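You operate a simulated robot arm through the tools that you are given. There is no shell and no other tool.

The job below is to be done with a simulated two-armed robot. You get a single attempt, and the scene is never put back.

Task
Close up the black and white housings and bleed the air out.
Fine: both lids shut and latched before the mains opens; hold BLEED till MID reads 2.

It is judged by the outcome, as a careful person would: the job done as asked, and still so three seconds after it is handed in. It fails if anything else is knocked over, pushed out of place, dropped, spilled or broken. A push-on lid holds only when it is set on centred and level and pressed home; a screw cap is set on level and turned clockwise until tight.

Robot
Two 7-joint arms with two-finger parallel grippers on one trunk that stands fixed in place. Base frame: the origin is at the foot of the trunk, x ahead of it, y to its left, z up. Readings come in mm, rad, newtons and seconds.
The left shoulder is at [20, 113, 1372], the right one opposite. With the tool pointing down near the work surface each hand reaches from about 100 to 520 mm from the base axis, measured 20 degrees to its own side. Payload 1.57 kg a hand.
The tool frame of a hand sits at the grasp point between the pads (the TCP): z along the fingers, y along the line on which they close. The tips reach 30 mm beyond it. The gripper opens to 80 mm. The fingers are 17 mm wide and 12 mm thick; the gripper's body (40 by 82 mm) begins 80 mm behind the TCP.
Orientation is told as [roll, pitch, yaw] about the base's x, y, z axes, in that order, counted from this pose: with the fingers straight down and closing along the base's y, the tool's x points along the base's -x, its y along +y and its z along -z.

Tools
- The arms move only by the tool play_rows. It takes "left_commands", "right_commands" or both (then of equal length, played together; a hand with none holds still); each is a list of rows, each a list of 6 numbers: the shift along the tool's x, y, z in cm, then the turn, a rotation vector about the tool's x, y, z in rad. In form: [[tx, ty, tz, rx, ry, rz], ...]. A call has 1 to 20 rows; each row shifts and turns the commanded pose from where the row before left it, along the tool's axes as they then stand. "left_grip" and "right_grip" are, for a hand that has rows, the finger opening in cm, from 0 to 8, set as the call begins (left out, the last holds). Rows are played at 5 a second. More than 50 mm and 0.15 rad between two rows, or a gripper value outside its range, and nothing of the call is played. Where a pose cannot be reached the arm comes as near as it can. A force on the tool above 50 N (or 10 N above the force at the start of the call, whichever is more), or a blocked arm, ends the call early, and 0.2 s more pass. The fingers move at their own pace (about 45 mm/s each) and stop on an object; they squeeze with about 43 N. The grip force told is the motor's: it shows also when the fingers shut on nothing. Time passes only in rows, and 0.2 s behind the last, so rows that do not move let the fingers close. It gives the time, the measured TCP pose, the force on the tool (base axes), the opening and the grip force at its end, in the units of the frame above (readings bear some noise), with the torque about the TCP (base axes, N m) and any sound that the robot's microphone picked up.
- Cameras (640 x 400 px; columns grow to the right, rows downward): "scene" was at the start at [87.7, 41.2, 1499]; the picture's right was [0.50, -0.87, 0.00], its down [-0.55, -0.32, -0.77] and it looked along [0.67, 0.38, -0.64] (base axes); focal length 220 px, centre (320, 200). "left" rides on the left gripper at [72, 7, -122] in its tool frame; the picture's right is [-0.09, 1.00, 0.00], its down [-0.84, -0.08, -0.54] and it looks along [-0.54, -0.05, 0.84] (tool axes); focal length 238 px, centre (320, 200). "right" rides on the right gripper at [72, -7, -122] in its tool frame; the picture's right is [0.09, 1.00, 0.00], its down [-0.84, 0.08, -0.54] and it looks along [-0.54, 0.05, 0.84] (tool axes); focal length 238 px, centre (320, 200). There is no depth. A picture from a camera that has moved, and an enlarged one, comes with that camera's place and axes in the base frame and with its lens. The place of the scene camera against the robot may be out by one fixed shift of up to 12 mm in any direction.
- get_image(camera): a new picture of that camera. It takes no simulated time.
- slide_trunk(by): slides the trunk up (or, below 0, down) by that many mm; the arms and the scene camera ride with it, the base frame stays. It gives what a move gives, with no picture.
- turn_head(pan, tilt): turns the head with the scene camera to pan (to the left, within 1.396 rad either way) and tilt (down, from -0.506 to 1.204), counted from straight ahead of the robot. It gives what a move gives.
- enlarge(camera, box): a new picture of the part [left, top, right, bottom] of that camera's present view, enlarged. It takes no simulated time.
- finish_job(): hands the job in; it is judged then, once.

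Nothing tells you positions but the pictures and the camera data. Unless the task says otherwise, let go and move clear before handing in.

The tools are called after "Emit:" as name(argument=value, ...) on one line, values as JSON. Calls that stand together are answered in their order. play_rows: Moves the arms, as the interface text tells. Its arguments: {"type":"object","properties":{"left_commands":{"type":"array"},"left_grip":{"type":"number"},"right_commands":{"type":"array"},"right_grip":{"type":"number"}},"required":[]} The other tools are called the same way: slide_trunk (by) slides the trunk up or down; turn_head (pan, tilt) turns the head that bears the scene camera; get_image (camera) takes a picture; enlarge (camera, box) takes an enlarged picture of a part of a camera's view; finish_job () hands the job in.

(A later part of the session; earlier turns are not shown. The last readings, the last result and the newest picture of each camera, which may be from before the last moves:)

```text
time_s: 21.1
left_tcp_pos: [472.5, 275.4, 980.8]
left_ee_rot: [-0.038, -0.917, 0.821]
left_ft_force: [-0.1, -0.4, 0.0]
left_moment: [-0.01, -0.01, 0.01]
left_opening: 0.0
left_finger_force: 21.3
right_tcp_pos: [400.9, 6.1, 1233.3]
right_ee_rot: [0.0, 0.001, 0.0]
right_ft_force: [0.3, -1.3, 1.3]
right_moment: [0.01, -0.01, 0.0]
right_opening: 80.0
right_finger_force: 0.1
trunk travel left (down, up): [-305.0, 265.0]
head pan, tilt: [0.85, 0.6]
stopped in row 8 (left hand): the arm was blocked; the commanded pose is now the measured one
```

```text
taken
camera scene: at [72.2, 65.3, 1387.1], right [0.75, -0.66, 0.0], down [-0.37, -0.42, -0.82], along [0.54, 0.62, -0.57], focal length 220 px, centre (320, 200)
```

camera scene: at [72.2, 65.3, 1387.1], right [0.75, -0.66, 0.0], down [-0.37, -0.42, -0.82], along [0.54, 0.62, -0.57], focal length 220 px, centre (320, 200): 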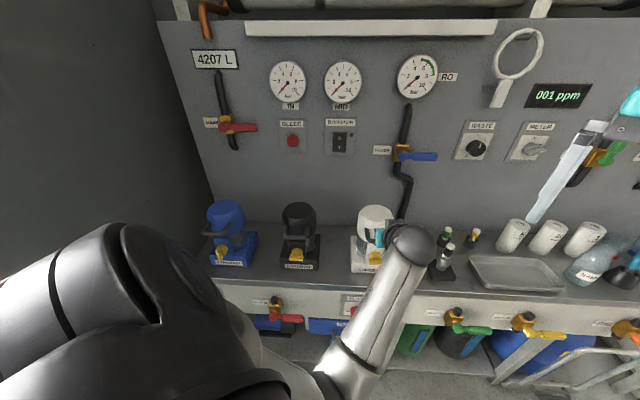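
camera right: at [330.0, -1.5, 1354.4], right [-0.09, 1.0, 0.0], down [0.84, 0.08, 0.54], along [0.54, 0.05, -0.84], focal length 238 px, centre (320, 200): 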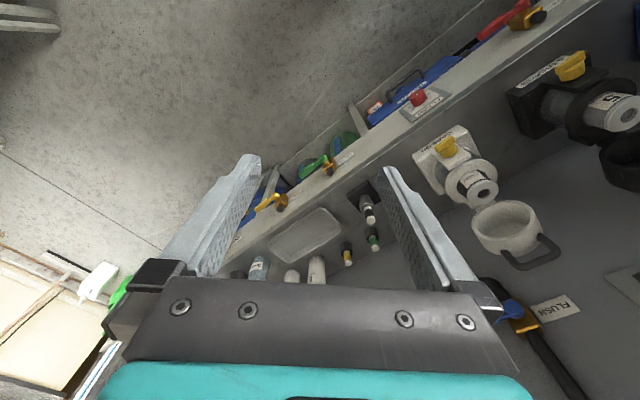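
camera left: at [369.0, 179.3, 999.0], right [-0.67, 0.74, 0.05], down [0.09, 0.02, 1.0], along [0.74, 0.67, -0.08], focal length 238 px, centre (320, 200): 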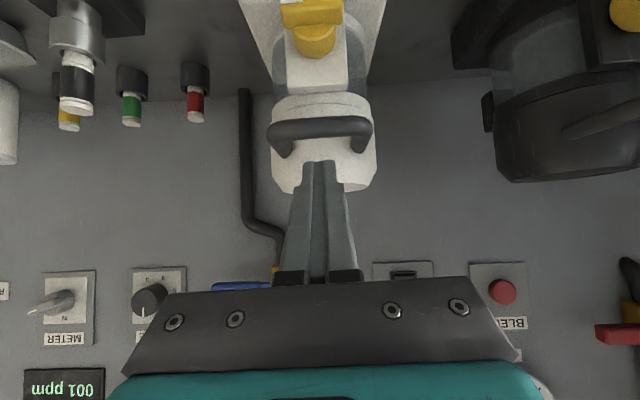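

The arm hit a joint stop close in, with nothing touched. White's lid looks seated, with its handle at the front over the knob. I'll zoom in on the details before choosing how to turn the latches.

Emit:
enlarge(camera="left", box=[230, 0, 410, 200])

Emit:
enlarge(camera="left", box=[440, 0, 640, 200])

Emit:
enlarge(camera="scene", box=[190, 180, 400, 290])

Emit:
enlarge(camera="right", box=[400, 0, 640, 200])

```text
2.00 times, centred on (320, 100) of left
camera zoom: at [369.0, 179.3, 999.0], right [-0.67, 0.74, 0.05], down [0.09, 0.02, 1.0], along [0.74, 0.67, -0.08], focal length 477 px, centre (320, 400)
```

zoom: 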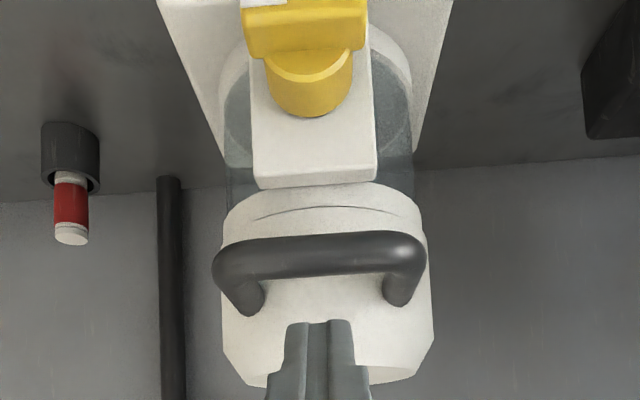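

```text
2.00 times, centred on (540, 100) of left
camera zoom: at [369.0, 179.3, 999.0], right [-0.67, 0.74, 0.05], down [0.09, 0.02, 1.0], along [0.74, 0.67, -0.08], focal length 477 px, centre (-120, 400)
```

zoom: 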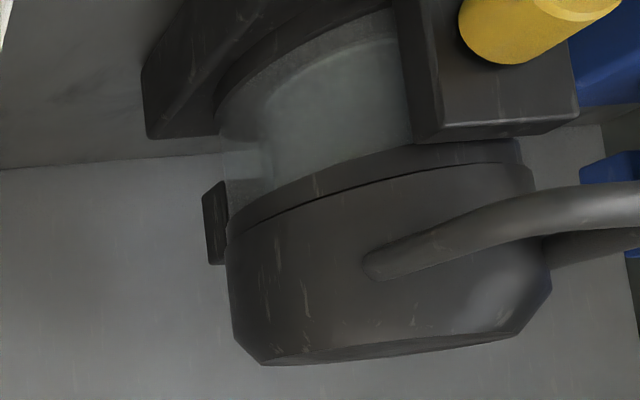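

```text
3.05 times, centred on (295, 235) of scene
camera zoom: at [72.2, 65.3, 1387.1], right [0.75, -0.66, 0.0], down [-0.37, -0.42, -0.82], along [0.54, 0.62, -0.57], focal length 670 px, centre (396, 93)
```

zoom: 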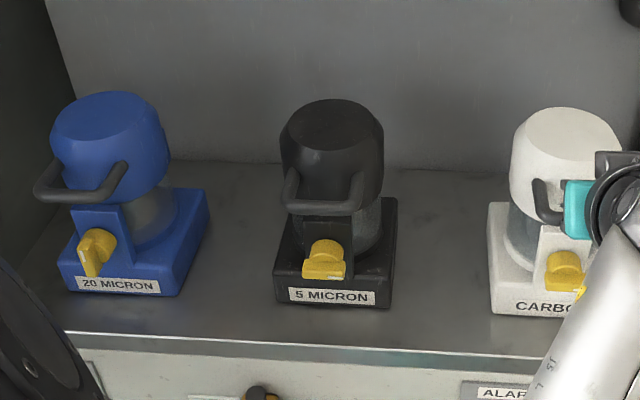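

```text
2.00 times, centred on (520, 100) of right
camera zoom: at [330.2, -1.2, 1354.2], right [-0.09, 1.0, 0.0], down [0.84, 0.08, 0.54], along [0.54, 0.05, -0.84], focal length 477 px, centre (-80, 400)
```

zoom: 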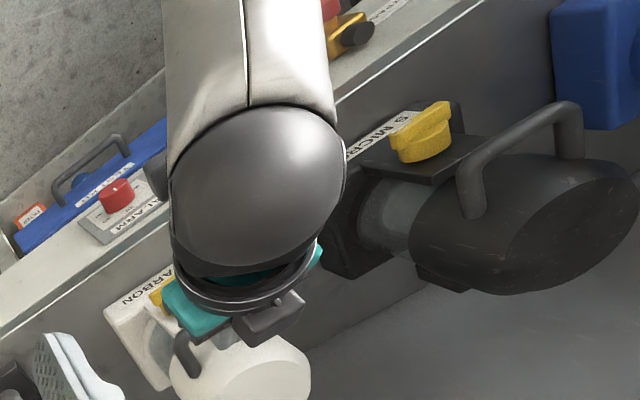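

The latch wings are horizontal with their white mark to the right. Blue's is vertical with the mark at the bottom, so latching is a quarter turn clockwise seen from the front. The knobs are at n≈555, z≈842. I'll use the left arm for black and the right arm for white, and start by moving the left hand up and across to black.

Emit:
play_rows(left_commands=[[-4.36, 0, -0.88, 0, 0, 0.031], [-4.36, 0, -0.88, 0, 0, 0], [0, 4, 0, 0, 0, 0], [0, 4, 0, 0, 0, 0], [0, 4, 0, 0, 0, 0], [0, 4, 0, 0, 0, 0], [0, 4, 0, 0, 0, 0], [0, 4, 0, 0, 0, 0], [0, 0, 0, 0, 0, 0]])

Emit:
get_image(camera="left")

Emit:
get_image(camera="scene")

```text
time_s: 23.1
left_tcp_pos: [332.3, 472.7, 1059.2]
left_ee_rot: [0.0, -0.911, 0.769]
left_ft_force: [0.9, -0.4, -0.4]
left_moment: [0.01, -0.02, -0.01]
left_opening: 0.0
left_finger_force: 21.2
right_tcp_pos: [400.2, 4.9, 1233.4]
right_ee_rot: [0.0, 0.002, -0.002]
right_ft_force: [-0.5, 0.4, 0.4]
right_moment: [-0.01, 0.03, 0.05]
right_opening: 80.0
right_finger_force: 0.0
trunk travel left (down, up): [-305.0, 265.0]
head pan, tilt: [0.85, 0.6]
```

```text
taken
camera left: at [225.9, 379.5, 1077.7], right [-0.65, 0.75, 0.07], down [0.11, 0.0, 0.99], along [0.75, 0.66, -0.09], focal length 238 px, centre (320, 200)
```

left: 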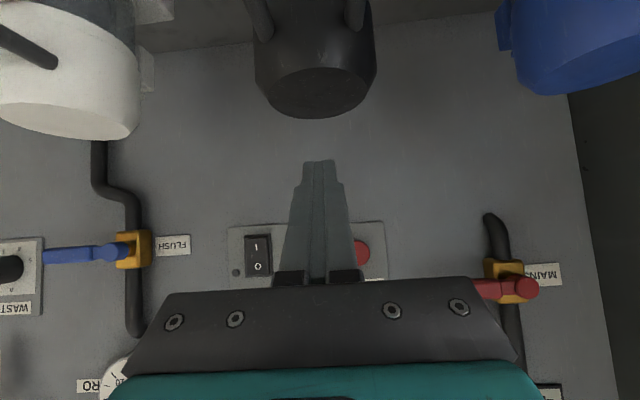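

```text
taken
camera scene: at [72.2, 65.0, 1387.1], right [0.75, -0.66, 0.0], down [-0.37, -0.42, -0.83], along [0.54, 0.62, -0.56], focal length 220 px, centre (320, 200)
```

scene: 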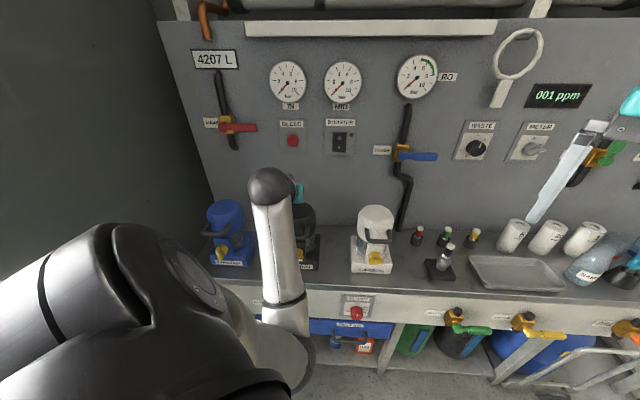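

I'll bring the left hand to horizontal, pointing at the panel, then roll it -90° so the fingers close vertically. All of this stays above the black lid.

Emit:
play_rows(left_commands=[[0, 0, 0, 0, -0.132, 0], [0, 0, 0, 0, -0.132, 0], [0, 0, 0, 0, -0.132, 0], [0, 0, 0, 0, -0.132, 0], [0, 0, 0, 0, -0.132, 0], [0, 0, 0, 0, 0, 0]])

Emit:
play_rows(left_commands=[[0, 0, 0, 0, 0, -0.143], [0, 0, 0, 0, 0, -0.143], [0, 0, 0, 0, 0, -0.143], [0, 0, 0, 0, 0, -0.143], [0, 0, 0, 0, 0, -0.143], [0, 0, 0, 0, 0, -0.143], [0, 0, 0, 0, 0, -0.143], [0, 0, 0, 0, 0, -0.143], [0, 0, 0, 0, 0, -0.143], [0, 0, 0, 0, 0, -0.143], [0, 0, 0, 0, 0, -0.141], [0, 0, 0, 0, 0, 0]])

Emit:
get_image(camera="left")

Emit:
get_image(camera="scene")

```text
time_s: 24.5
left_tcp_pos: [332.4, 473.7, 1059.7]
left_ee_rot: [-2.977, -1.57, -2.535]
left_ft_force: [-0.3, 0.6, 0.0]
left_moment: [0.0, 0.02, -0.02]
left_opening: 0.0
left_finger_force: 21.2
right_tcp_pos: [401.8, 5.6, 1232.9]
right_ee_rot: [0.0, 0.0, -0.002]
right_ft_force: [1.1, 0.4, -0.6]
right_moment: [0.03, 0.01, 0.01]
right_opening: 80.0
right_finger_force: 0.0
trunk travel left (down, up): [-305.0, 265.0]
head pan, tilt: [0.85, 0.6]
```

```text
time_s: 26.9
left_tcp_pos: [323.6, 503.7, 1097.5]
left_ee_rot: [-1.659, -0.131, 2.366]
left_ft_force: [0.1, -0.8, 0.0]
left_moment: [0.01, 0.04, 0.0]
left_opening: 0.0
left_finger_force: 20.8
right_tcp_pos: [399.8, 3.9, 1233.4]
right_ee_rot: [-0.001, 0.001, -0.001]
right_ft_force: [-0.1, 0.7, -0.5]
right_moment: [0.01, 0.0, 0.02]
right_opening: 79.5
right_finger_force: 0.1
trunk travel left (down, up): [-305.0, 265.0]
head pan, tilt: [0.85, 0.6]
stopped in row 12 (left hand): the arm was blocked; the commanded pose is now the measured one
```

```text
taken
camera left: at [288.2, 368.9, 1071.3], right [-0.1, 0.22, -0.97], down [-0.97, 0.19, 0.14], along [0.21, 0.96, 0.19], focal length 238 px, centre (320, 200)
```

left: 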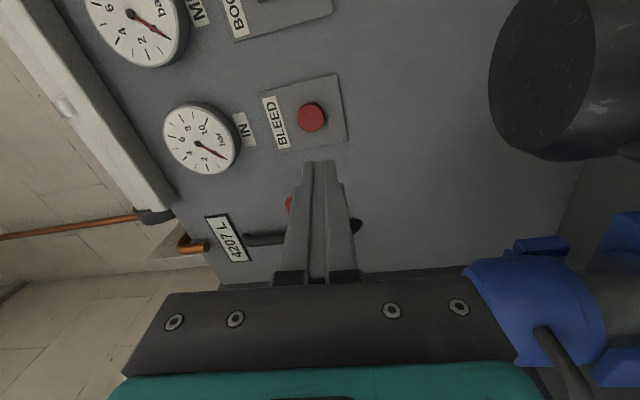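

```text
taken
camera scene: at [72.1, 65.1, 1387.1], right [0.75, -0.66, 0.0], down [-0.37, -0.42, -0.83], along [0.54, 0.62, -0.56], focal length 220 px, centre (320, 200)
```

scene: 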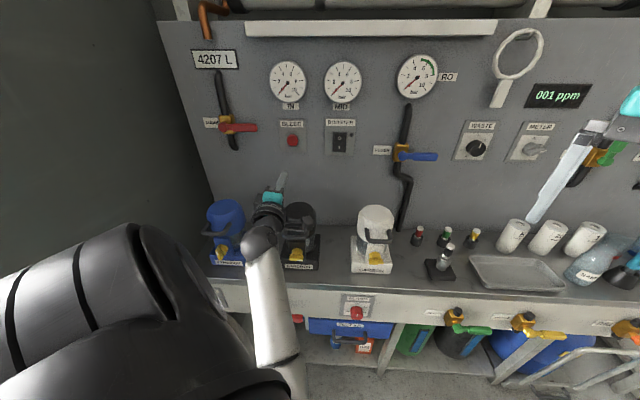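

The roll stopped at its joint limit, about 13° short of -90° and with a little drift. That is still usable. I'll ease off the limit, level the hand, back off from the lid, and re-read the pose.

Emit:
play_rows(left_commands=[[0, 0, -2.0, -0.08, 0.036, 0.1], [1.35, 1.31, -2.1, 0, 0, 0], [1.35, 1.31, -2.1, 0, 0, 0], [1.35, 1.31, -2.1, 0, 0, 0], [0, 0, 0, 0, 0, 0]])

Emit:
get_image(camera="left")

Emit:
get_image(camera="scene")

```text
time_s: 27.8
left_tcp_pos: [300.9, 472.3, 1117.3]
left_ee_rot: [-1.71, -0.339, 2.362]
left_ft_force: [0.1, -0.1, 0.1]
left_moment: [0.03, 0.02, -0.01]
left_opening: 0.0
left_finger_force: 21.3
right_tcp_pos: [399.6, 5.2, 1233.8]
right_ee_rot: [0.0, -0.001, -0.001]
right_ft_force: [0.1, 0.3, -0.2]
right_moment: [-0.02, 0.03, 0.0]
right_opening: 80.1
right_finger_force: 0.1
trunk travel left (down, up): [-305.0, 265.0]
head pan, tilt: [0.85, 0.6]
stopped in row 4 (left hand): the arm was blocked; the commanded pose is now the measured one
```

```text
taken
camera left: at [258.3, 344.7, 1071.7], right [-0.2, 0.39, -0.9], down [-0.95, 0.16, 0.28], along [0.26, 0.91, 0.34], focal length 238 px, centre (320, 200)
```

left: 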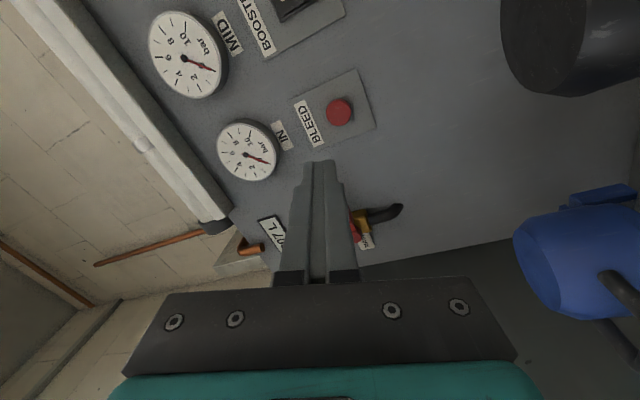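

```text
taken
camera scene: at [72.2, 65.1, 1387.1], right [0.75, -0.66, 0.0], down [-0.37, -0.42, -0.83], along [0.54, 0.62, -0.56], focal length 220 px, centre (320, 200)
```

scene: 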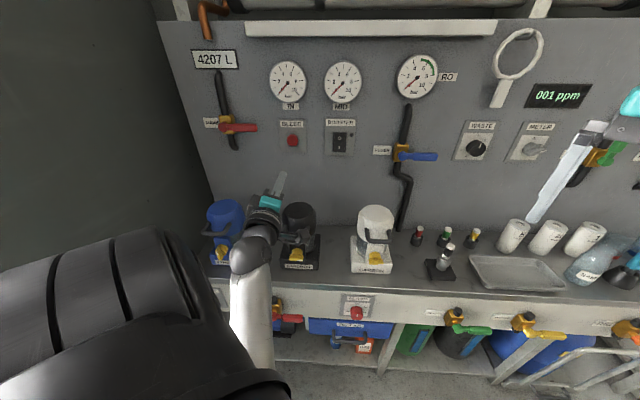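

The limit is getting worse this close in, so I'll unroll to neutral and level. Then I'll raise the trunk so the arm can hang down to the latch with more freedom.

Emit:
play_rows(left_commands=[[0, 0, 0, -0.13, 0.039, 0], [0, 0, 0, 0, 0, 0.142], [0, 0, 0, 0, 0, 0.142], [0, 0, 0, 0, 0, 0.142], [0, 0, 0, 0, 0, 0.142], [0, 0, 0, 0, 0, 0.142], [0, 0, 0, 0, 0, 0.142], [0, 0, 0, 0, 0, 0.142], [0, 0, 0, 0, 0, 0.142], [0, 0, 0, 0, 0, 0]])

Emit:
slide_trunk(by=100)

Emit:
get_image(camera="left")

Emit:
get_image(camera="scene")

```text
time_s: 30.0
left_tcp_pos: [299.4, 471.9, 1117.0]
left_ee_rot: [-1.523, -1.48, 2.276]
left_ft_force: [0.3, 0.1, 0.0]
left_moment: [0.0, 0.02, 0.0]
left_opening: 0.2
left_finger_force: 21.0
right_tcp_pos: [400.1, 5.3, 1233.2]
right_ee_rot: [0.001, 0.001, 0.0]
right_ft_force: [-0.5, 0.9, 0.5]
right_moment: [0.02, -0.01, 0.02]
right_opening: 80.3
right_finger_force: 0.1
trunk travel left (down, up): [-305.0, 265.0]
head pan, tilt: [0.85, 0.6]
```

```text
time_s: 31.3
left_tcp_pos: [301.2, 472.8, 1217.3]
left_ee_rot: [-1.525, -1.477, 2.278]
left_ft_force: [0.6, 0.0, 0.7]
left_moment: [-0.01, 0.03, 0.02]
left_opening: 0.0
left_finger_force: 21.2
right_tcp_pos: [401.5, 5.1, 1332.6]
right_ee_rot: [0.001, 0.001, 0.002]
right_ft_force: [0.0, 0.3, 0.2]
right_moment: [-0.03, -0.01, -0.01]
right_opening: 79.9
right_finger_force: 0.0
trunk travel left (down, up): [-405.0, 165.0]
head pan, tilt: [0.85, 0.6]
```

```text
taken
camera left: at [210.9, 388.9, 1145.7], right [-0.68, 0.73, 0.0], down [-0.39, -0.37, 0.84], along [0.61, 0.58, 0.54], focal length 238 px, centre (320, 200)
```

left: 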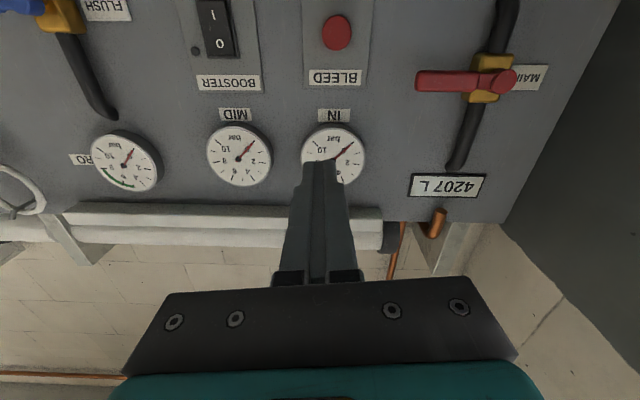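

```text
taken
camera scene: at [72.2, 65.1, 1487.0], right [0.75, -0.66, 0.0], down [-0.37, -0.42, -0.83], along [0.54, 0.62, -0.56], focal length 220 px, centre (320, 200)
```

scene: 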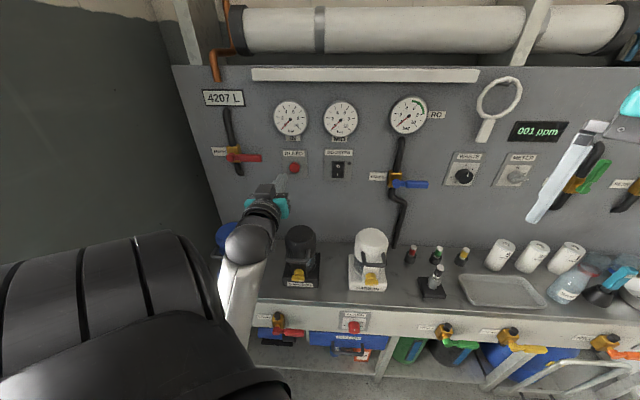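

The hand is level and facing the panel. I'll back off slightly and lower it in front of the black housing, clear of its handle.

Emit:
play_rows(left_commands=[[0, -1.0, -2.75, 0, 0, 0], [0, -1.0, -2.75, 0, 0, 0], [4.4, 0, 0, 0, 0, 0], [4.4, 0, 0, 0, 0, 0], [4.4, 0, 0, 0, 0, 0], [4.4, 0, 0, 0, 0, 0], [4.4, 0, 0, 0, 0, 0], [4.4, 0, 0, 0, 0, 0], [0, 0, 0, 0, 0, 0]])

Emit:
get_image(camera="left")

Emit:
get_image(camera="scene")

```text
time_s: 33.3
left_tcp_pos: [304.4, 436.6, 950.0]
left_ee_rot: [-2.242, -1.5, 2.989]
left_ft_force: [-10.2, 9.4, 28.8]
left_moment: [0.51, -0.34, 0.37]
left_opening: 0.0
left_finger_force: 21.3
left hand out of reach, approached as far as the arm can: row 1, 2
right_tcp_pos: [397.9, 6.1, 1334.7]
right_ee_rot: [0.001, -0.001, 0.0]
right_ft_force: [-0.4, 0.1, 0.3]
right_moment: [0.03, -0.01, -0.01]
right_opening: 80.1
right_finger_force: 0.1
trunk travel left (down, up): [-405.0, 165.0]
head pan, tilt: [0.85, 0.6]
```

```text
taken
camera left: at [215.0, 356.7, 873.6], right [-0.68, 0.73, 0.04], down [-0.4, -0.42, 0.82], along [0.61, 0.54, 0.58], focal length 238 px, centre (320, 200)
```

left: 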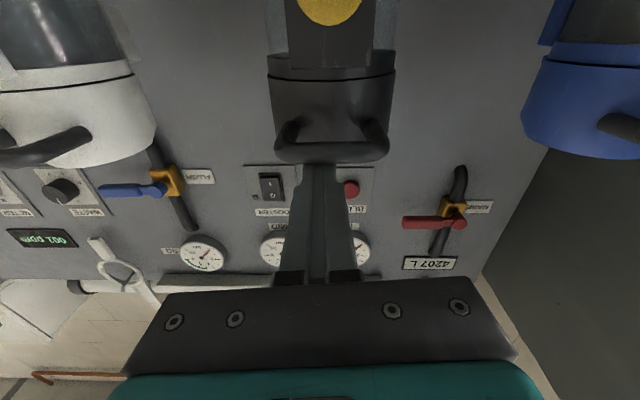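

```text
taken
camera scene: at [69.2, 64.1, 1487.6], right [0.75, -0.66, 0.0], down [-0.37, -0.42, -0.83], along [0.55, 0.62, -0.56], focal length 220 px, centre (320, 200)
```

scene: 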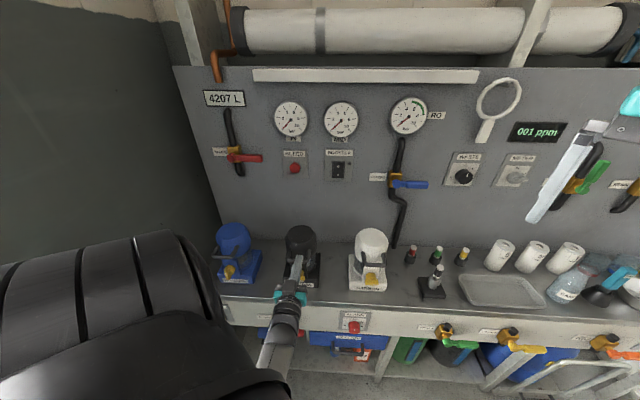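

I came down on the black lid's handle, because the hand couldn't retreat as far as planned. It only pressed the lid in the closing direction. I'll lift off right away and back away from it.

Emit:
play_rows(left_commands=[[-2.5, 0, 0, 0, 0, 0], [-1.5, 0, 0, 0, 0, 0], [0, 0, -2.5, 0, 0, 0], [0, 0, -2.5, 0, 0, 0], [0, 0, 0, 0, 0, 0]])

Emit:
get_image(camera="left")

Emit:
enlarge(camera="scene", box=[190, 200, 410, 340])

```text
time_s: 34.3
left_tcp_pos: [295.3, 435.3, 1015.9]
left_ee_rot: [3.077, -1.455, -2.386]
left_ft_force: [1.0, -0.5, -0.3]
left_moment: [-0.04, -0.01, -0.01]
left_opening: 0.0
left_finger_force: 21.9
right_tcp_pos: [400.2, 5.0, 1332.6]
right_ee_rot: [0.0, 0.0, -0.001]
right_ft_force: [0.8, 0.5, 0.1]
right_moment: [-0.03, 0.02, -0.01]
right_opening: 80.2
right_finger_force: 0.0
trunk travel left (down, up): [-405.0, 165.0]
head pan, tilt: [0.85, 0.6]
stopped in row 4 (left hand): the arm was blocked; the commanded pose is now the measured one
```

```text
taken
camera left: at [203.2, 368.1, 930.8], right [-0.64, 0.76, 0.1], down [-0.44, -0.47, 0.77], along [0.63, 0.45, 0.63], focal length 238 px, centre (320, 200)
```

left: 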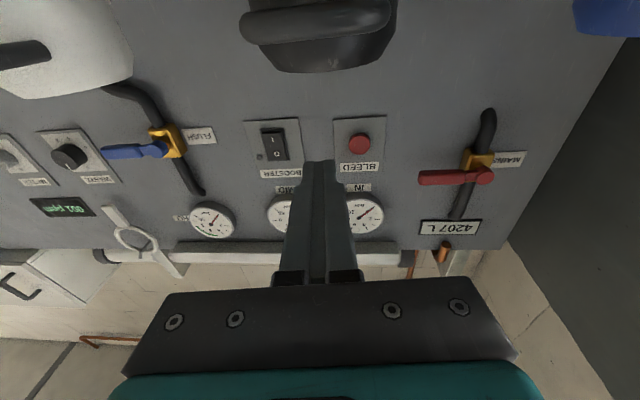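

```text
2.86 times, centred on (300, 270) of scene
camera zoom: at [72.1, 65.1, 1487.1], right [0.75, -0.66, 0.0], down [-0.37, -0.42, -0.83], along [0.54, 0.62, -0.56], focal length 628 px, centre (377, 0)
```

zoom: 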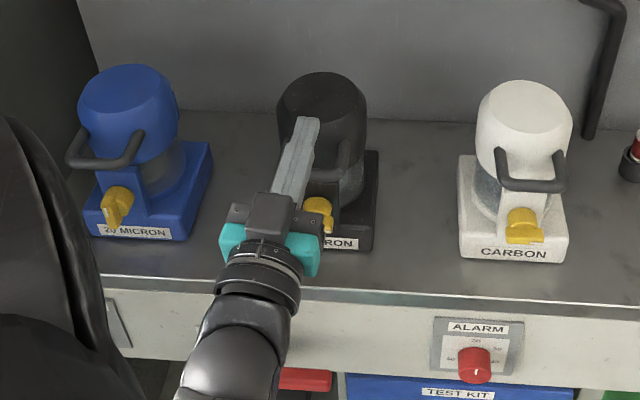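

Backing away at horizontal runs into a wrist stop. The 45° tilt worked well before, and from there a closed fingertip can push the wing's right end round clockwise, passing well in front of the handle. I'll return to that tilt and look.

Emit:
play_rows(left_commands=[[0, 0, 0, -0.077, 0, 0], [0, 0, 0, 0, 0.14, 0], [0, 0, 0, 0, 0.14, 0], [0, 0, 0, 0, 0.14, 0], [0, 0, 0, 0, 0.14, 0], [0, 0, 0, 0, 0.14, 0], [0, 0, 0, 0, 0.14, 0], [0, 0, 0, 0, 0.06, 0], [0, 0, 0, 0, 0, 0]])

Emit:
get_image(camera="left")

Emit:
get_image(camera="scene")

```text
time_s: 36.3
left_tcp_pos: [296.1, 435.3, 1015.7]
left_ee_rot: [-0.006, -0.784, 0.775]
left_ft_force: [-0.6, 0.5, -0.4]
left_moment: [0.0, -0.01, 0.03]
left_opening: 0.0
left_finger_force: 21.2
right_tcp_pos: [400.0, 5.5, 1331.1]
right_ee_rot: [0.001, -0.002, -0.001]
right_ft_force: [0.0, 0.1, 0.4]
right_moment: [0.05, 0.0, 0.01]
right_opening: 80.4
right_finger_force: 0.0
trunk travel left (down, up): [-405.0, 165.0]
head pan, tilt: [0.85, 0.6]
```

```text
taken
camera left: at [191.7, 343.7, 1051.5], right [-0.65, 0.76, 0.06], down [0.2, 0.09, 0.97], along [0.74, 0.64, -0.21], focal length 238 px, centre (320, 200)
```

left: 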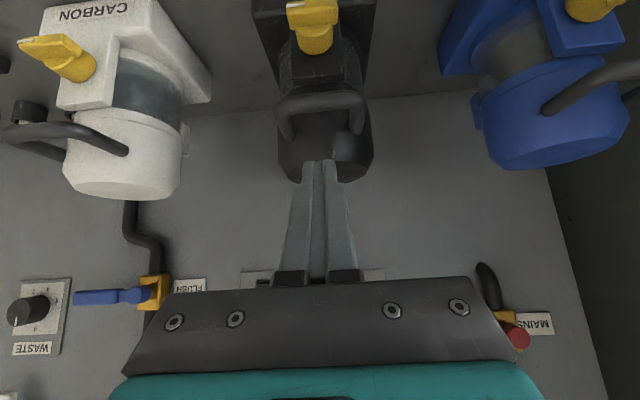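

```text
taken
camera scene: at [72.0, 65.3, 1487.1], right [0.75, -0.66, 0.0], down [-0.37, -0.42, -0.83], along [0.54, 0.62, -0.56], focal length 220 px, centre (320, 200)
```

scene: 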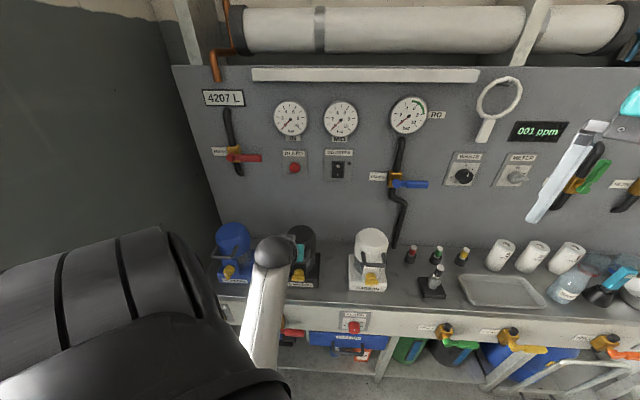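

The tilt is restored and I can see all three housings. I'll zoom in on the black knob, and on the blue one for its latched position.

Emit:
enlarge(camera="left", box=[240, 0, 400, 100])

Emit:
enlarge(camera="left", box=[0, 0, 220, 140])

Emit:
enlarge(camera="scene", box=[200, 210, 400, 320])

```text
4.00 times, centred on (320, 50) of left
camera zoom: at [191.7, 343.7, 1051.5], right [-0.65, 0.76, 0.06], down [0.2, 0.09, 0.97], along [0.74, 0.64, -0.21], focal length 953 px, centre (320, 800)
```

zoom: 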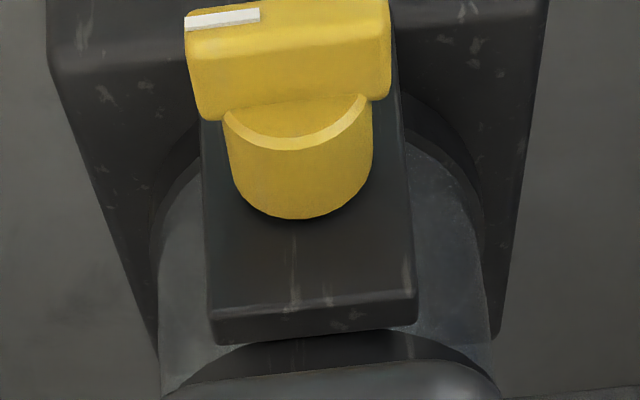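

```text
2.86 times, centred on (110, 70) of left
camera zoom: at [191.7, 343.7, 1051.5], right [-0.65, 0.76, 0.06], down [0.2, 0.09, 0.97], along [0.74, 0.64, -0.21], focal length 681 px, centre (920, 571)
```

zoom: 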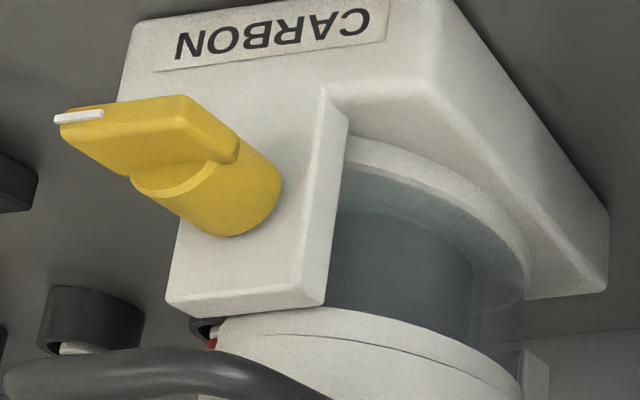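

```text
3.20 times, centred on (300, 265) of scene
camera zoom: at [72.0, 65.3, 1487.1], right [0.75, -0.66, 0.0], down [-0.37, -0.42, -0.83], along [0.54, 0.62, -0.56], focal length 703 px, centre (384, -8)
```

zoom: 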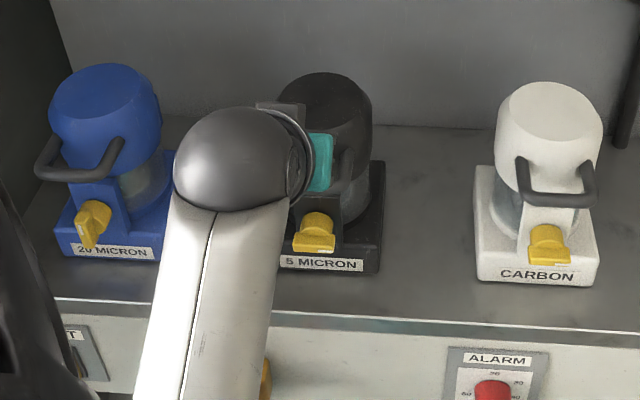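

The knob is a 35 mm cylinder with a 45 × 15 × 20 mm wing in front, spanning roughly n 538–558 with its top at z≈850, centred at e≈-109. I'll back off, lower in front of the handle bar to a pre-push position right of centre, and check.

Emit:
play_rows(left_commands=[[1.91, 0, -1.91, 0, 0, 0], [2.02, -0.7, 2.02, 0, 0, 0], [2.02, -0.7, 2.02, 0, 0, 0], [2.02, -0.7, 2.02, 0, 0, 0], [2.0, -0.6, 2.0, 0, 0, 0], [0, 0, 0, 0, 0, 0]])

Emit:
get_image(camera="left")

Emit:
enlarge(camera="scene", box=[200, 210, 400, 320])

```text
time_s: 37.7
left_tcp_pos: [299.7, 409.8, 913.0]
left_ee_rot: [0.029, -0.814, 0.74]
left_ft_force: [0.4, -0.9, -0.2]
left_moment: [-0.04, 0.0, -0.02]
left_opening: 0.0
left_finger_force: 21.5
right_tcp_pos: [401.3, 5.3, 1332.9]
right_ee_rot: [0.0, -0.001, -0.001]
right_ft_force: [-0.2, 0.1, -0.7]
right_moment: [-0.01, -0.04, 0.0]
right_opening: 79.9
right_finger_force: 0.1
trunk travel left (down, up): [-405.0, 165.0]
head pan, tilt: [0.85, 0.6]
```

```text
taken
camera left: at [194.3, 318.8, 944.3], right [-0.64, 0.76, 0.09], down [0.2, 0.05, 0.98], along [0.74, 0.64, -0.18], focal length 238 px, centre (320, 200)
```

left: 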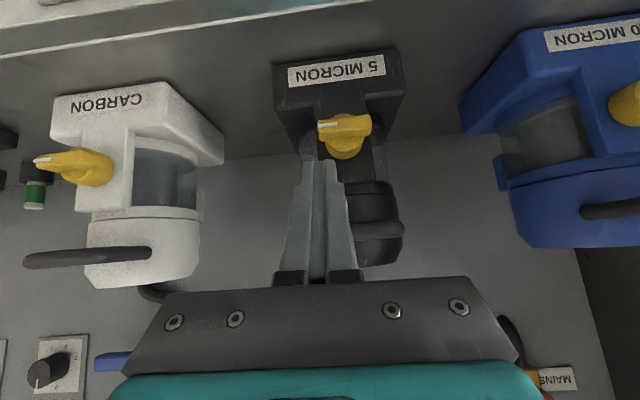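

```text
3.20 times, centred on (300, 265) of scene
camera zoom: at [72.2, 65.1, 1487.1], right [0.75, -0.66, 0.0], down [-0.37, -0.42, -0.83], along [0.54, 0.62, -0.56], focal length 703 px, centre (384, -8)
```

zoom: 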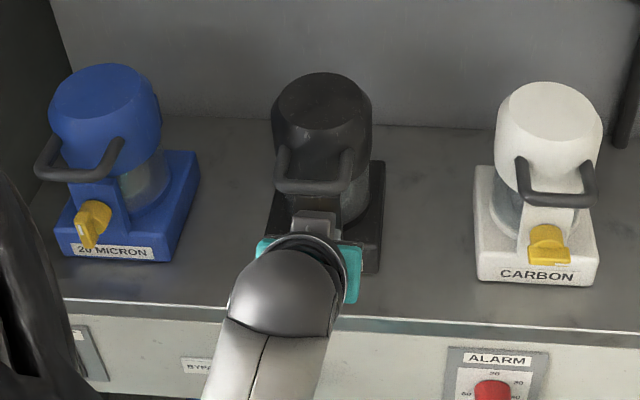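

I'm now just in front and above, with a good low view of the knobs. I'll zoom in to fix the knob position precisely.

Emit:
enlarge(camera="left", box=[260, 40, 420, 200])

Emit:
enlarge(camera="left", box=[0, 60, 240, 300])

Emit:
enlarge(camera="left", box=[440, 0, 640, 200])

```text
2.50 times, centred on (340, 120) of left
camera zoom: at [194.3, 318.8, 944.3], right [-0.64, 0.76, 0.09], down [0.2, 0.05, 0.98], along [0.74, 0.64, -0.18], focal length 596 px, centre (270, 400)
```

zoom: 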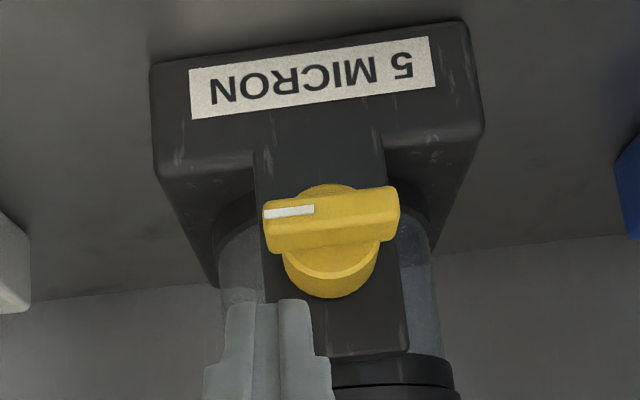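

```text
1.67 times, centred on (120, 180) of left
camera zoom: at [194.3, 318.8, 944.3], right [-0.64, 0.76, 0.09], down [0.2, 0.05, 0.98], along [0.74, 0.64, -0.18], focal length 397 px, centre (653, 233)
```

zoom: 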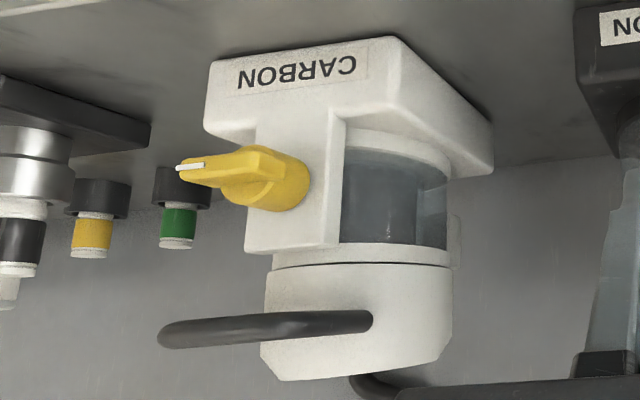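

```text
2.00 times, centred on (540, 100) of left
camera zoom: at [194.3, 318.8, 944.3], right [-0.64, 0.76, 0.09], down [0.2, 0.05, 0.98], along [0.74, 0.64, -0.18], focal length 477 px, centre (-120, 400)
```

zoom: 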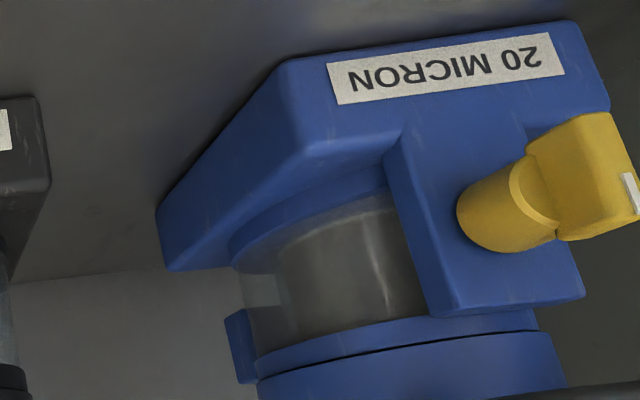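

I need to be sure which way the mark points on the latched blue knob. Zooming in tightly on it.

Emit:
enlarge(camera="scene", box=[215, 255, 265, 290])

Emit:
enlarge(camera="left", box=[590, 50, 640, 110])

Emit:
enlarge(camera="scene", box=[350, 265, 400, 300])

```text
11.43 times, centred on (240, 272) of scene
camera zoom: at [72.2, 65.1, 1487.1], right [0.75, -0.66, 0.0], down [-0.37, -0.42, -0.83], along [0.54, 0.62, -0.56], focal length 2511 px, centre (1234, -629)
```

zoom: 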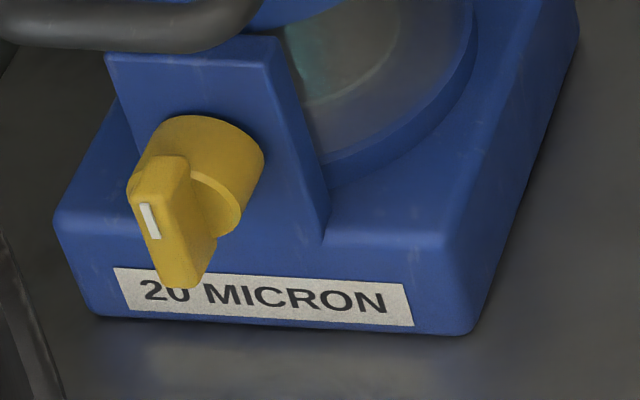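

```text
6.67 times, centred on (615, 80) of left
camera zoom: at [194.3, 318.8, 944.3], right [-0.64, 0.76, 0.09], down [0.2, 0.05, 0.98], along [0.74, 0.64, -0.18], focal length 1589 px, centre (-1647, 1000)
```

zoom: 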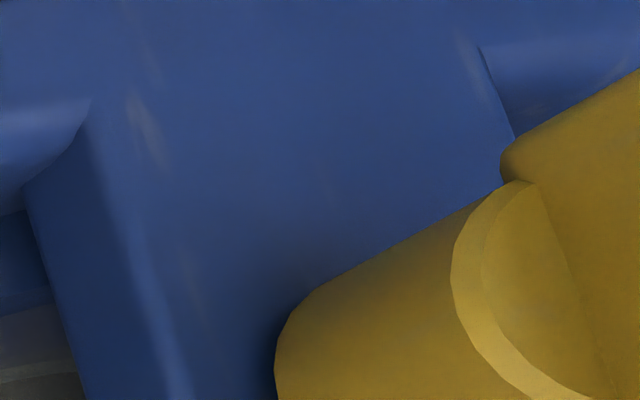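

```text
11.43 times, centred on (375, 282) of scene
camera zoom: at [72.2, 65.1, 1487.1], right [0.75, -0.66, 0.0], down [-0.37, -0.42, -0.83], along [0.54, 0.62, -0.56], focal length 2511 px, centre (-309, -743)
```

zoom: 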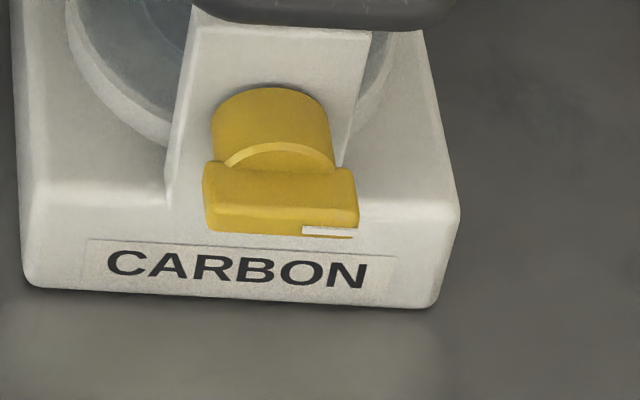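

Blue's mark points up when latched, and the open ones point right, so latching is counter-clockwise. I'll push the wing's left end down and round instead. The black knob axis is at e≈-109.5, z≈853, with the wing at n 533–553. I'll position the fingertip above the left end.

Emit:
play_rows(left_commands=[[0, 2.5, 0, 0.008, 0.029, -0.021], [0, 2.55, 0, 0, 0, 0], [-0.61, 0, 3.0, 0, 0, 0], [0, 0, 0, 0, 0, 0]])

Emit:
get_image(camera="left")

Emit:
enlarge(camera="left", box=[230, 60, 430, 220])

Emit:
enlarge(camera="scene", box=[200, 210, 400, 320])

```text
time_s: 38.7
left_tcp_pos: [277.3, 450.5, 881.5]
left_ee_rot: [-0.035, -0.754, 0.802]
left_ft_force: [-1.8, -2.0, 1.3]
left_moment: [-0.05, 0.04, 0.03]
left_opening: 0.0
left_finger_force: 20.6
right_tcp_pos: [400.7, 5.7, 1333.1]
right_ee_rot: [0.0, 0.0, 0.0]
right_ft_force: [-0.3, -0.2, 0.0]
right_moment: [-0.02, 0.02, 0.0]
right_opening: 80.0
right_finger_force: 0.1
trunk travel left (down, up): [-405.0, 165.0]
head pan, tilt: [0.85, 0.6]
```

```text
taken
camera left: at [174.6, 358.6, 922.2], right [-0.65, 0.76, 0.04], down [0.21, 0.13, 0.97], along [0.73, 0.64, -0.24], focal length 238 px, centre (320, 200)
```

left: 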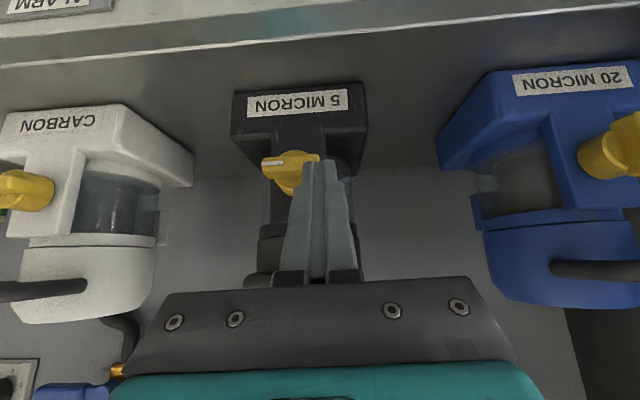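

```text
2.50 times, centred on (330, 140) of left
camera zoom: at [174.6, 358.6, 922.2], right [-0.65, 0.76, 0.04], down [0.21, 0.13, 0.97], along [0.73, 0.64, -0.24], focal length 596 px, centre (295, 350)
```

zoom: 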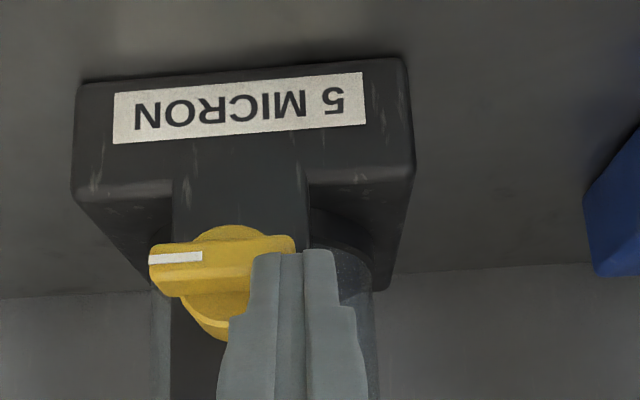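

```text
3.20 times, centred on (300, 265) of scene
camera zoom: at [72.0, 65.1, 1487.1], right [0.75, -0.66, 0.0], down [-0.37, -0.42, -0.83], along [0.54, 0.62, -0.56], focal length 703 px, centre (384, -8)
```

zoom: 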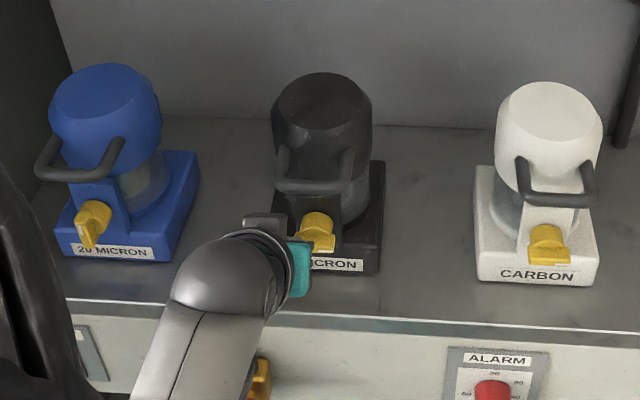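

The fingertip is just above and in front of the wing's left end, with the wing unmoved. I'll correct the small tilt, raise a touch, and move in over the wing.

Emit:
play_rows(left_commands=[[-0.85, 0.3, -0.85, -0.008, -0.029, 0.021], [-0.95, 0.3, 0.95, 0, 0, 0], [0, 0, 0, 0, 0, 0], [0, 0, 0, 0, 0, 0]])

Emit:
enlarge(camera="left", box=[230, 60, 430, 220])

Emit:
enlarge(camera="scene", box=[240, 230, 340, 300])

```text
time_s: 39.7
left_tcp_pos: [282.5, 463.5, 894.8]
left_ee_rot: [-0.004, -0.786, 0.772]
left_ft_force: [0.3, 0.0, -1.0]
left_moment: [0.04, 0.01, 0.02]
left_opening: 0.1
left_finger_force: 21.7
right_tcp_pos: [401.4, 5.9, 1333.5]
right_ee_rot: [0.0, -0.001, -0.001]
right_ft_force: [0.0, 0.1, -0.9]
right_moment: [-0.04, -0.01, -0.01]
right_opening: 80.0
right_finger_force: 0.0
trunk travel left (down, up): [-405.0, 165.0]
head pan, tilt: [0.85, 0.6]
```

```text
2.50 times, centred on (330, 140) of left
camera zoom: at [179.1, 372.7, 931.1], right [-0.65, 0.76, 0.06], down [0.2, 0.09, 0.98], along [0.74, 0.64, -0.21], focal length 596 px, centre (295, 350)
```

zoom: 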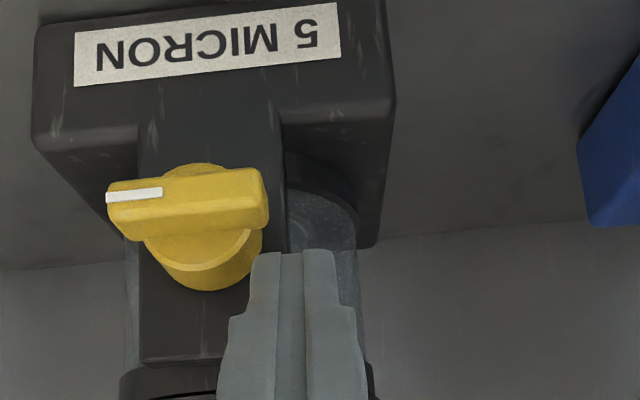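

```text
5.71 times, centred on (290, 265) of scene
camera zoom: at [72.3, 65.3, 1487.1], right [0.75, -0.66, 0.0], down [-0.37, -0.42, -0.82], along [0.54, 0.62, -0.57], focal length 1256 px, centre (491, -171)
```

zoom: 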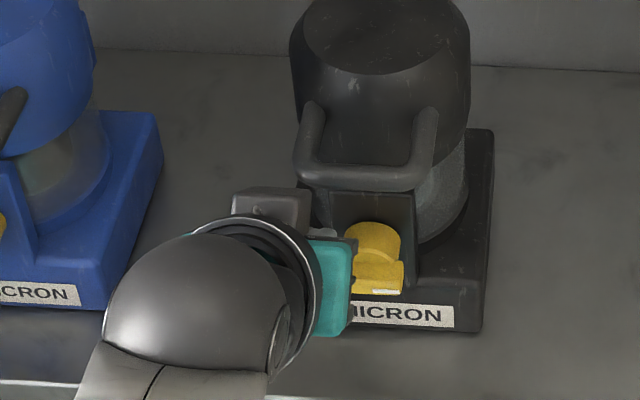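

The tip overlaps the wing's left end by about 6 mm. I'll push it down along the arc and check partway.

Emit:
play_rows(left_commands=[[0.3, -0.16, 0.3, 0, 0, 0], [0.31, -0.16, 0.31, 0, 0, 0], [0.255, 0.11, 0.255, 0, 0, 0], [0.26, 0.02, 0.26, 0, 0, 0], [0.255, -0.09, 0.255, 0, 0, 0], [0, 0, 0, 0, 0, 0]])

Emit:
enlarge(camera="left", box=[230, 60, 430, 220])

```text
time_s: 41.1
left_tcp_pos: [283.8, 463.1, 874.8]
left_ee_rot: [0.0, -0.785, 0.772]
left_ft_force: [-5.3, 4.0, -2.2]
left_moment: [0.09, 0.14, 0.16]
left_opening: 0.0
left_finger_force: 21.0
right_tcp_pos: [400.8, 5.2, 1332.6]
right_ee_rot: [-0.001, 0.0, -0.001]
right_ft_force: [1.1, -0.1, -0.3]
right_moment: [0.0, 0.01, 0.03]
right_opening: 79.8
right_finger_force: 0.0
trunk travel left (down, up): [-405.0, 165.0]
head pan, tilt: [0.85, 0.6]
```

```text
2.50 times, centred on (330, 140) of left
camera zoom: at [180.2, 372.0, 910.9], right [-0.65, 0.76, 0.06], down [0.2, 0.09, 0.97], along [0.74, 0.64, -0.21], focal length 596 px, centre (295, 350)
```

zoom: 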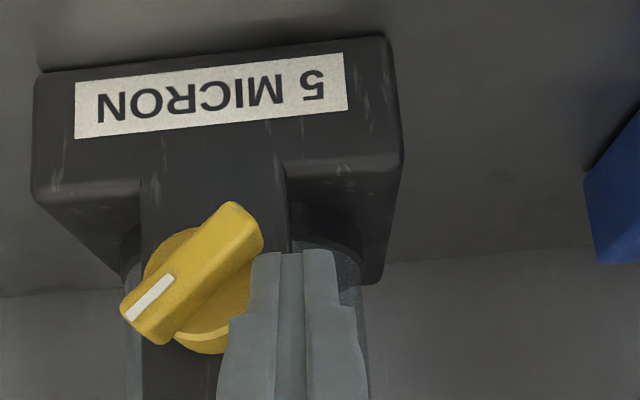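

It works: the wing has turned about 50°. I'll continue down and across to bring it vertical.

Emit:
play_rows(left_commands=[[0.3, -0.2, 0.3, 0, 0, 0], [0.26, -0.3, 0.26, 0, 0, 0], [0.21, -0.35, 0.21, 0, 0, 0], [0.06, -0.3, 0.06, 0, 0, 0], [0, 0, 0, 0, 0, 0]])

Emit:
enlarge(camera="left", box=[230, 60, 430, 220])

```text
time_s: 42.3
left_tcp_pos: [283.7, 462.9, 862.1]
left_ee_rot: [0.011, -0.782, 0.775]
left_ft_force: [-24.1, 28.8, -3.6]
left_moment: [0.23, 0.32, 0.74]
left_opening: 0.0
left_finger_force: 21.2
right_tcp_pos: [397.3, 8.4, 1334.4]
right_ee_rot: [-0.003, -0.002, -0.001]
right_ft_force: [-0.2, 0.0, -0.2]
right_moment: [0.01, 0.02, 0.01]
right_opening: 80.1
right_finger_force: 0.2
trunk travel left (down, up): [-405.0, 165.0]
head pan, tilt: [0.85, 0.6]
```

```text
2.50 times, centred on (330, 140) of left
camera zoom: at [182.1, 369.7, 898.6], right [-0.66, 0.75, 0.07], down [0.21, 0.09, 0.97], along [0.73, 0.65, -0.22], focal length 596 px, centre (295, 350)
```

zoom: 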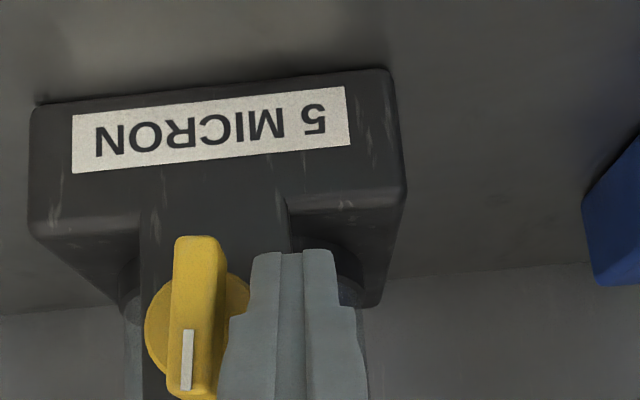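

The black wing is vertical, mark up, against its stop. I'll release sideways, back off, and check that it stays.

Emit:
play_rows(left_commands=[[0, 1.2, 0, 0, 0, 0], [0, 1.2, 0, 0, 0, 0], [-1.0, 0, -2.0, 0, 0, 0], [-2.0, 0, -2.0, 0, 0, 0], [-3, 0, -2.0, 0, 0, 0], [-3.0, 0, -3.0, 0, 0, 0], [-3.0, 0, -3.0, 0, 0, 0], [0, 0, 0, 0, 0, 0]])

Emit:
get_image(camera="left")

Emit:
enlarge(camera="scene", box=[200, 210, 400, 320])

```text
time_s: 43.7
left_tcp_pos: [265.1, 461.5, 952.2]
left_ee_rot: [-0.003, -0.723, 0.773]
left_ft_force: [-0.3, 0.3, -1.2]
left_moment: [0.01, 0.09, 0.06]
left_opening: 0.0
left_finger_force: 21.2
right_tcp_pos: [400.0, 3.6, 1333.4]
right_ee_rot: [0.003, -0.003, -0.002]
right_ft_force: [0.5, -0.1, 1.0]
right_moment: [0.07, -0.06, 0.02]
right_opening: 80.0
right_finger_force: 0.0
trunk travel left (down, up): [-405.0, 165.0]
head pan, tilt: [0.85, 0.6]
stopped in row 6 (left hand): the force on the tool passed its limit at 63 N (the readings are from after the stop); the commanded pose is now the measured one
```

```text
taken
camera left: at [163.5, 371.9, 997.2], right [-0.64, 0.76, 0.06], down [0.25, 0.13, 0.96], along [0.72, 0.63, -0.27], focal length 238 px, centre (320, 200)
```

left: 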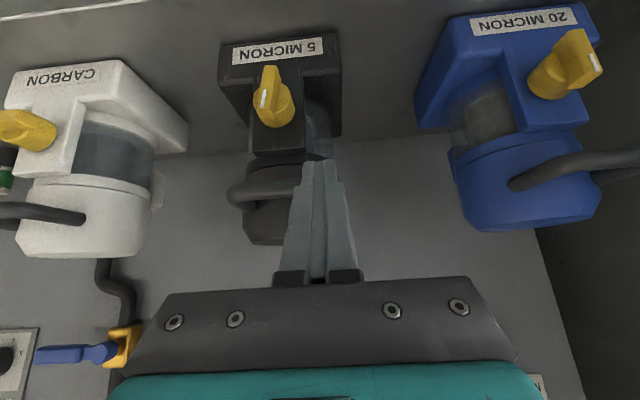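

```text
3.20 times, centred on (300, 265) of scene
camera zoom: at [70.8, 63.0, 1487.5], right [0.75, -0.66, 0.0], down [-0.37, -0.42, -0.83], along [0.55, 0.62, -0.56], focal length 703 px, centre (384, -8)
```

zoom: 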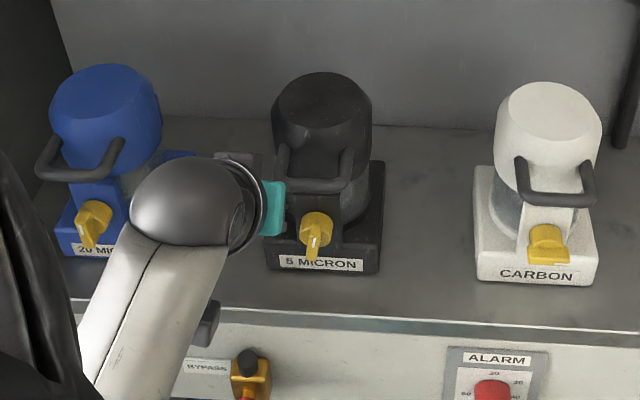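

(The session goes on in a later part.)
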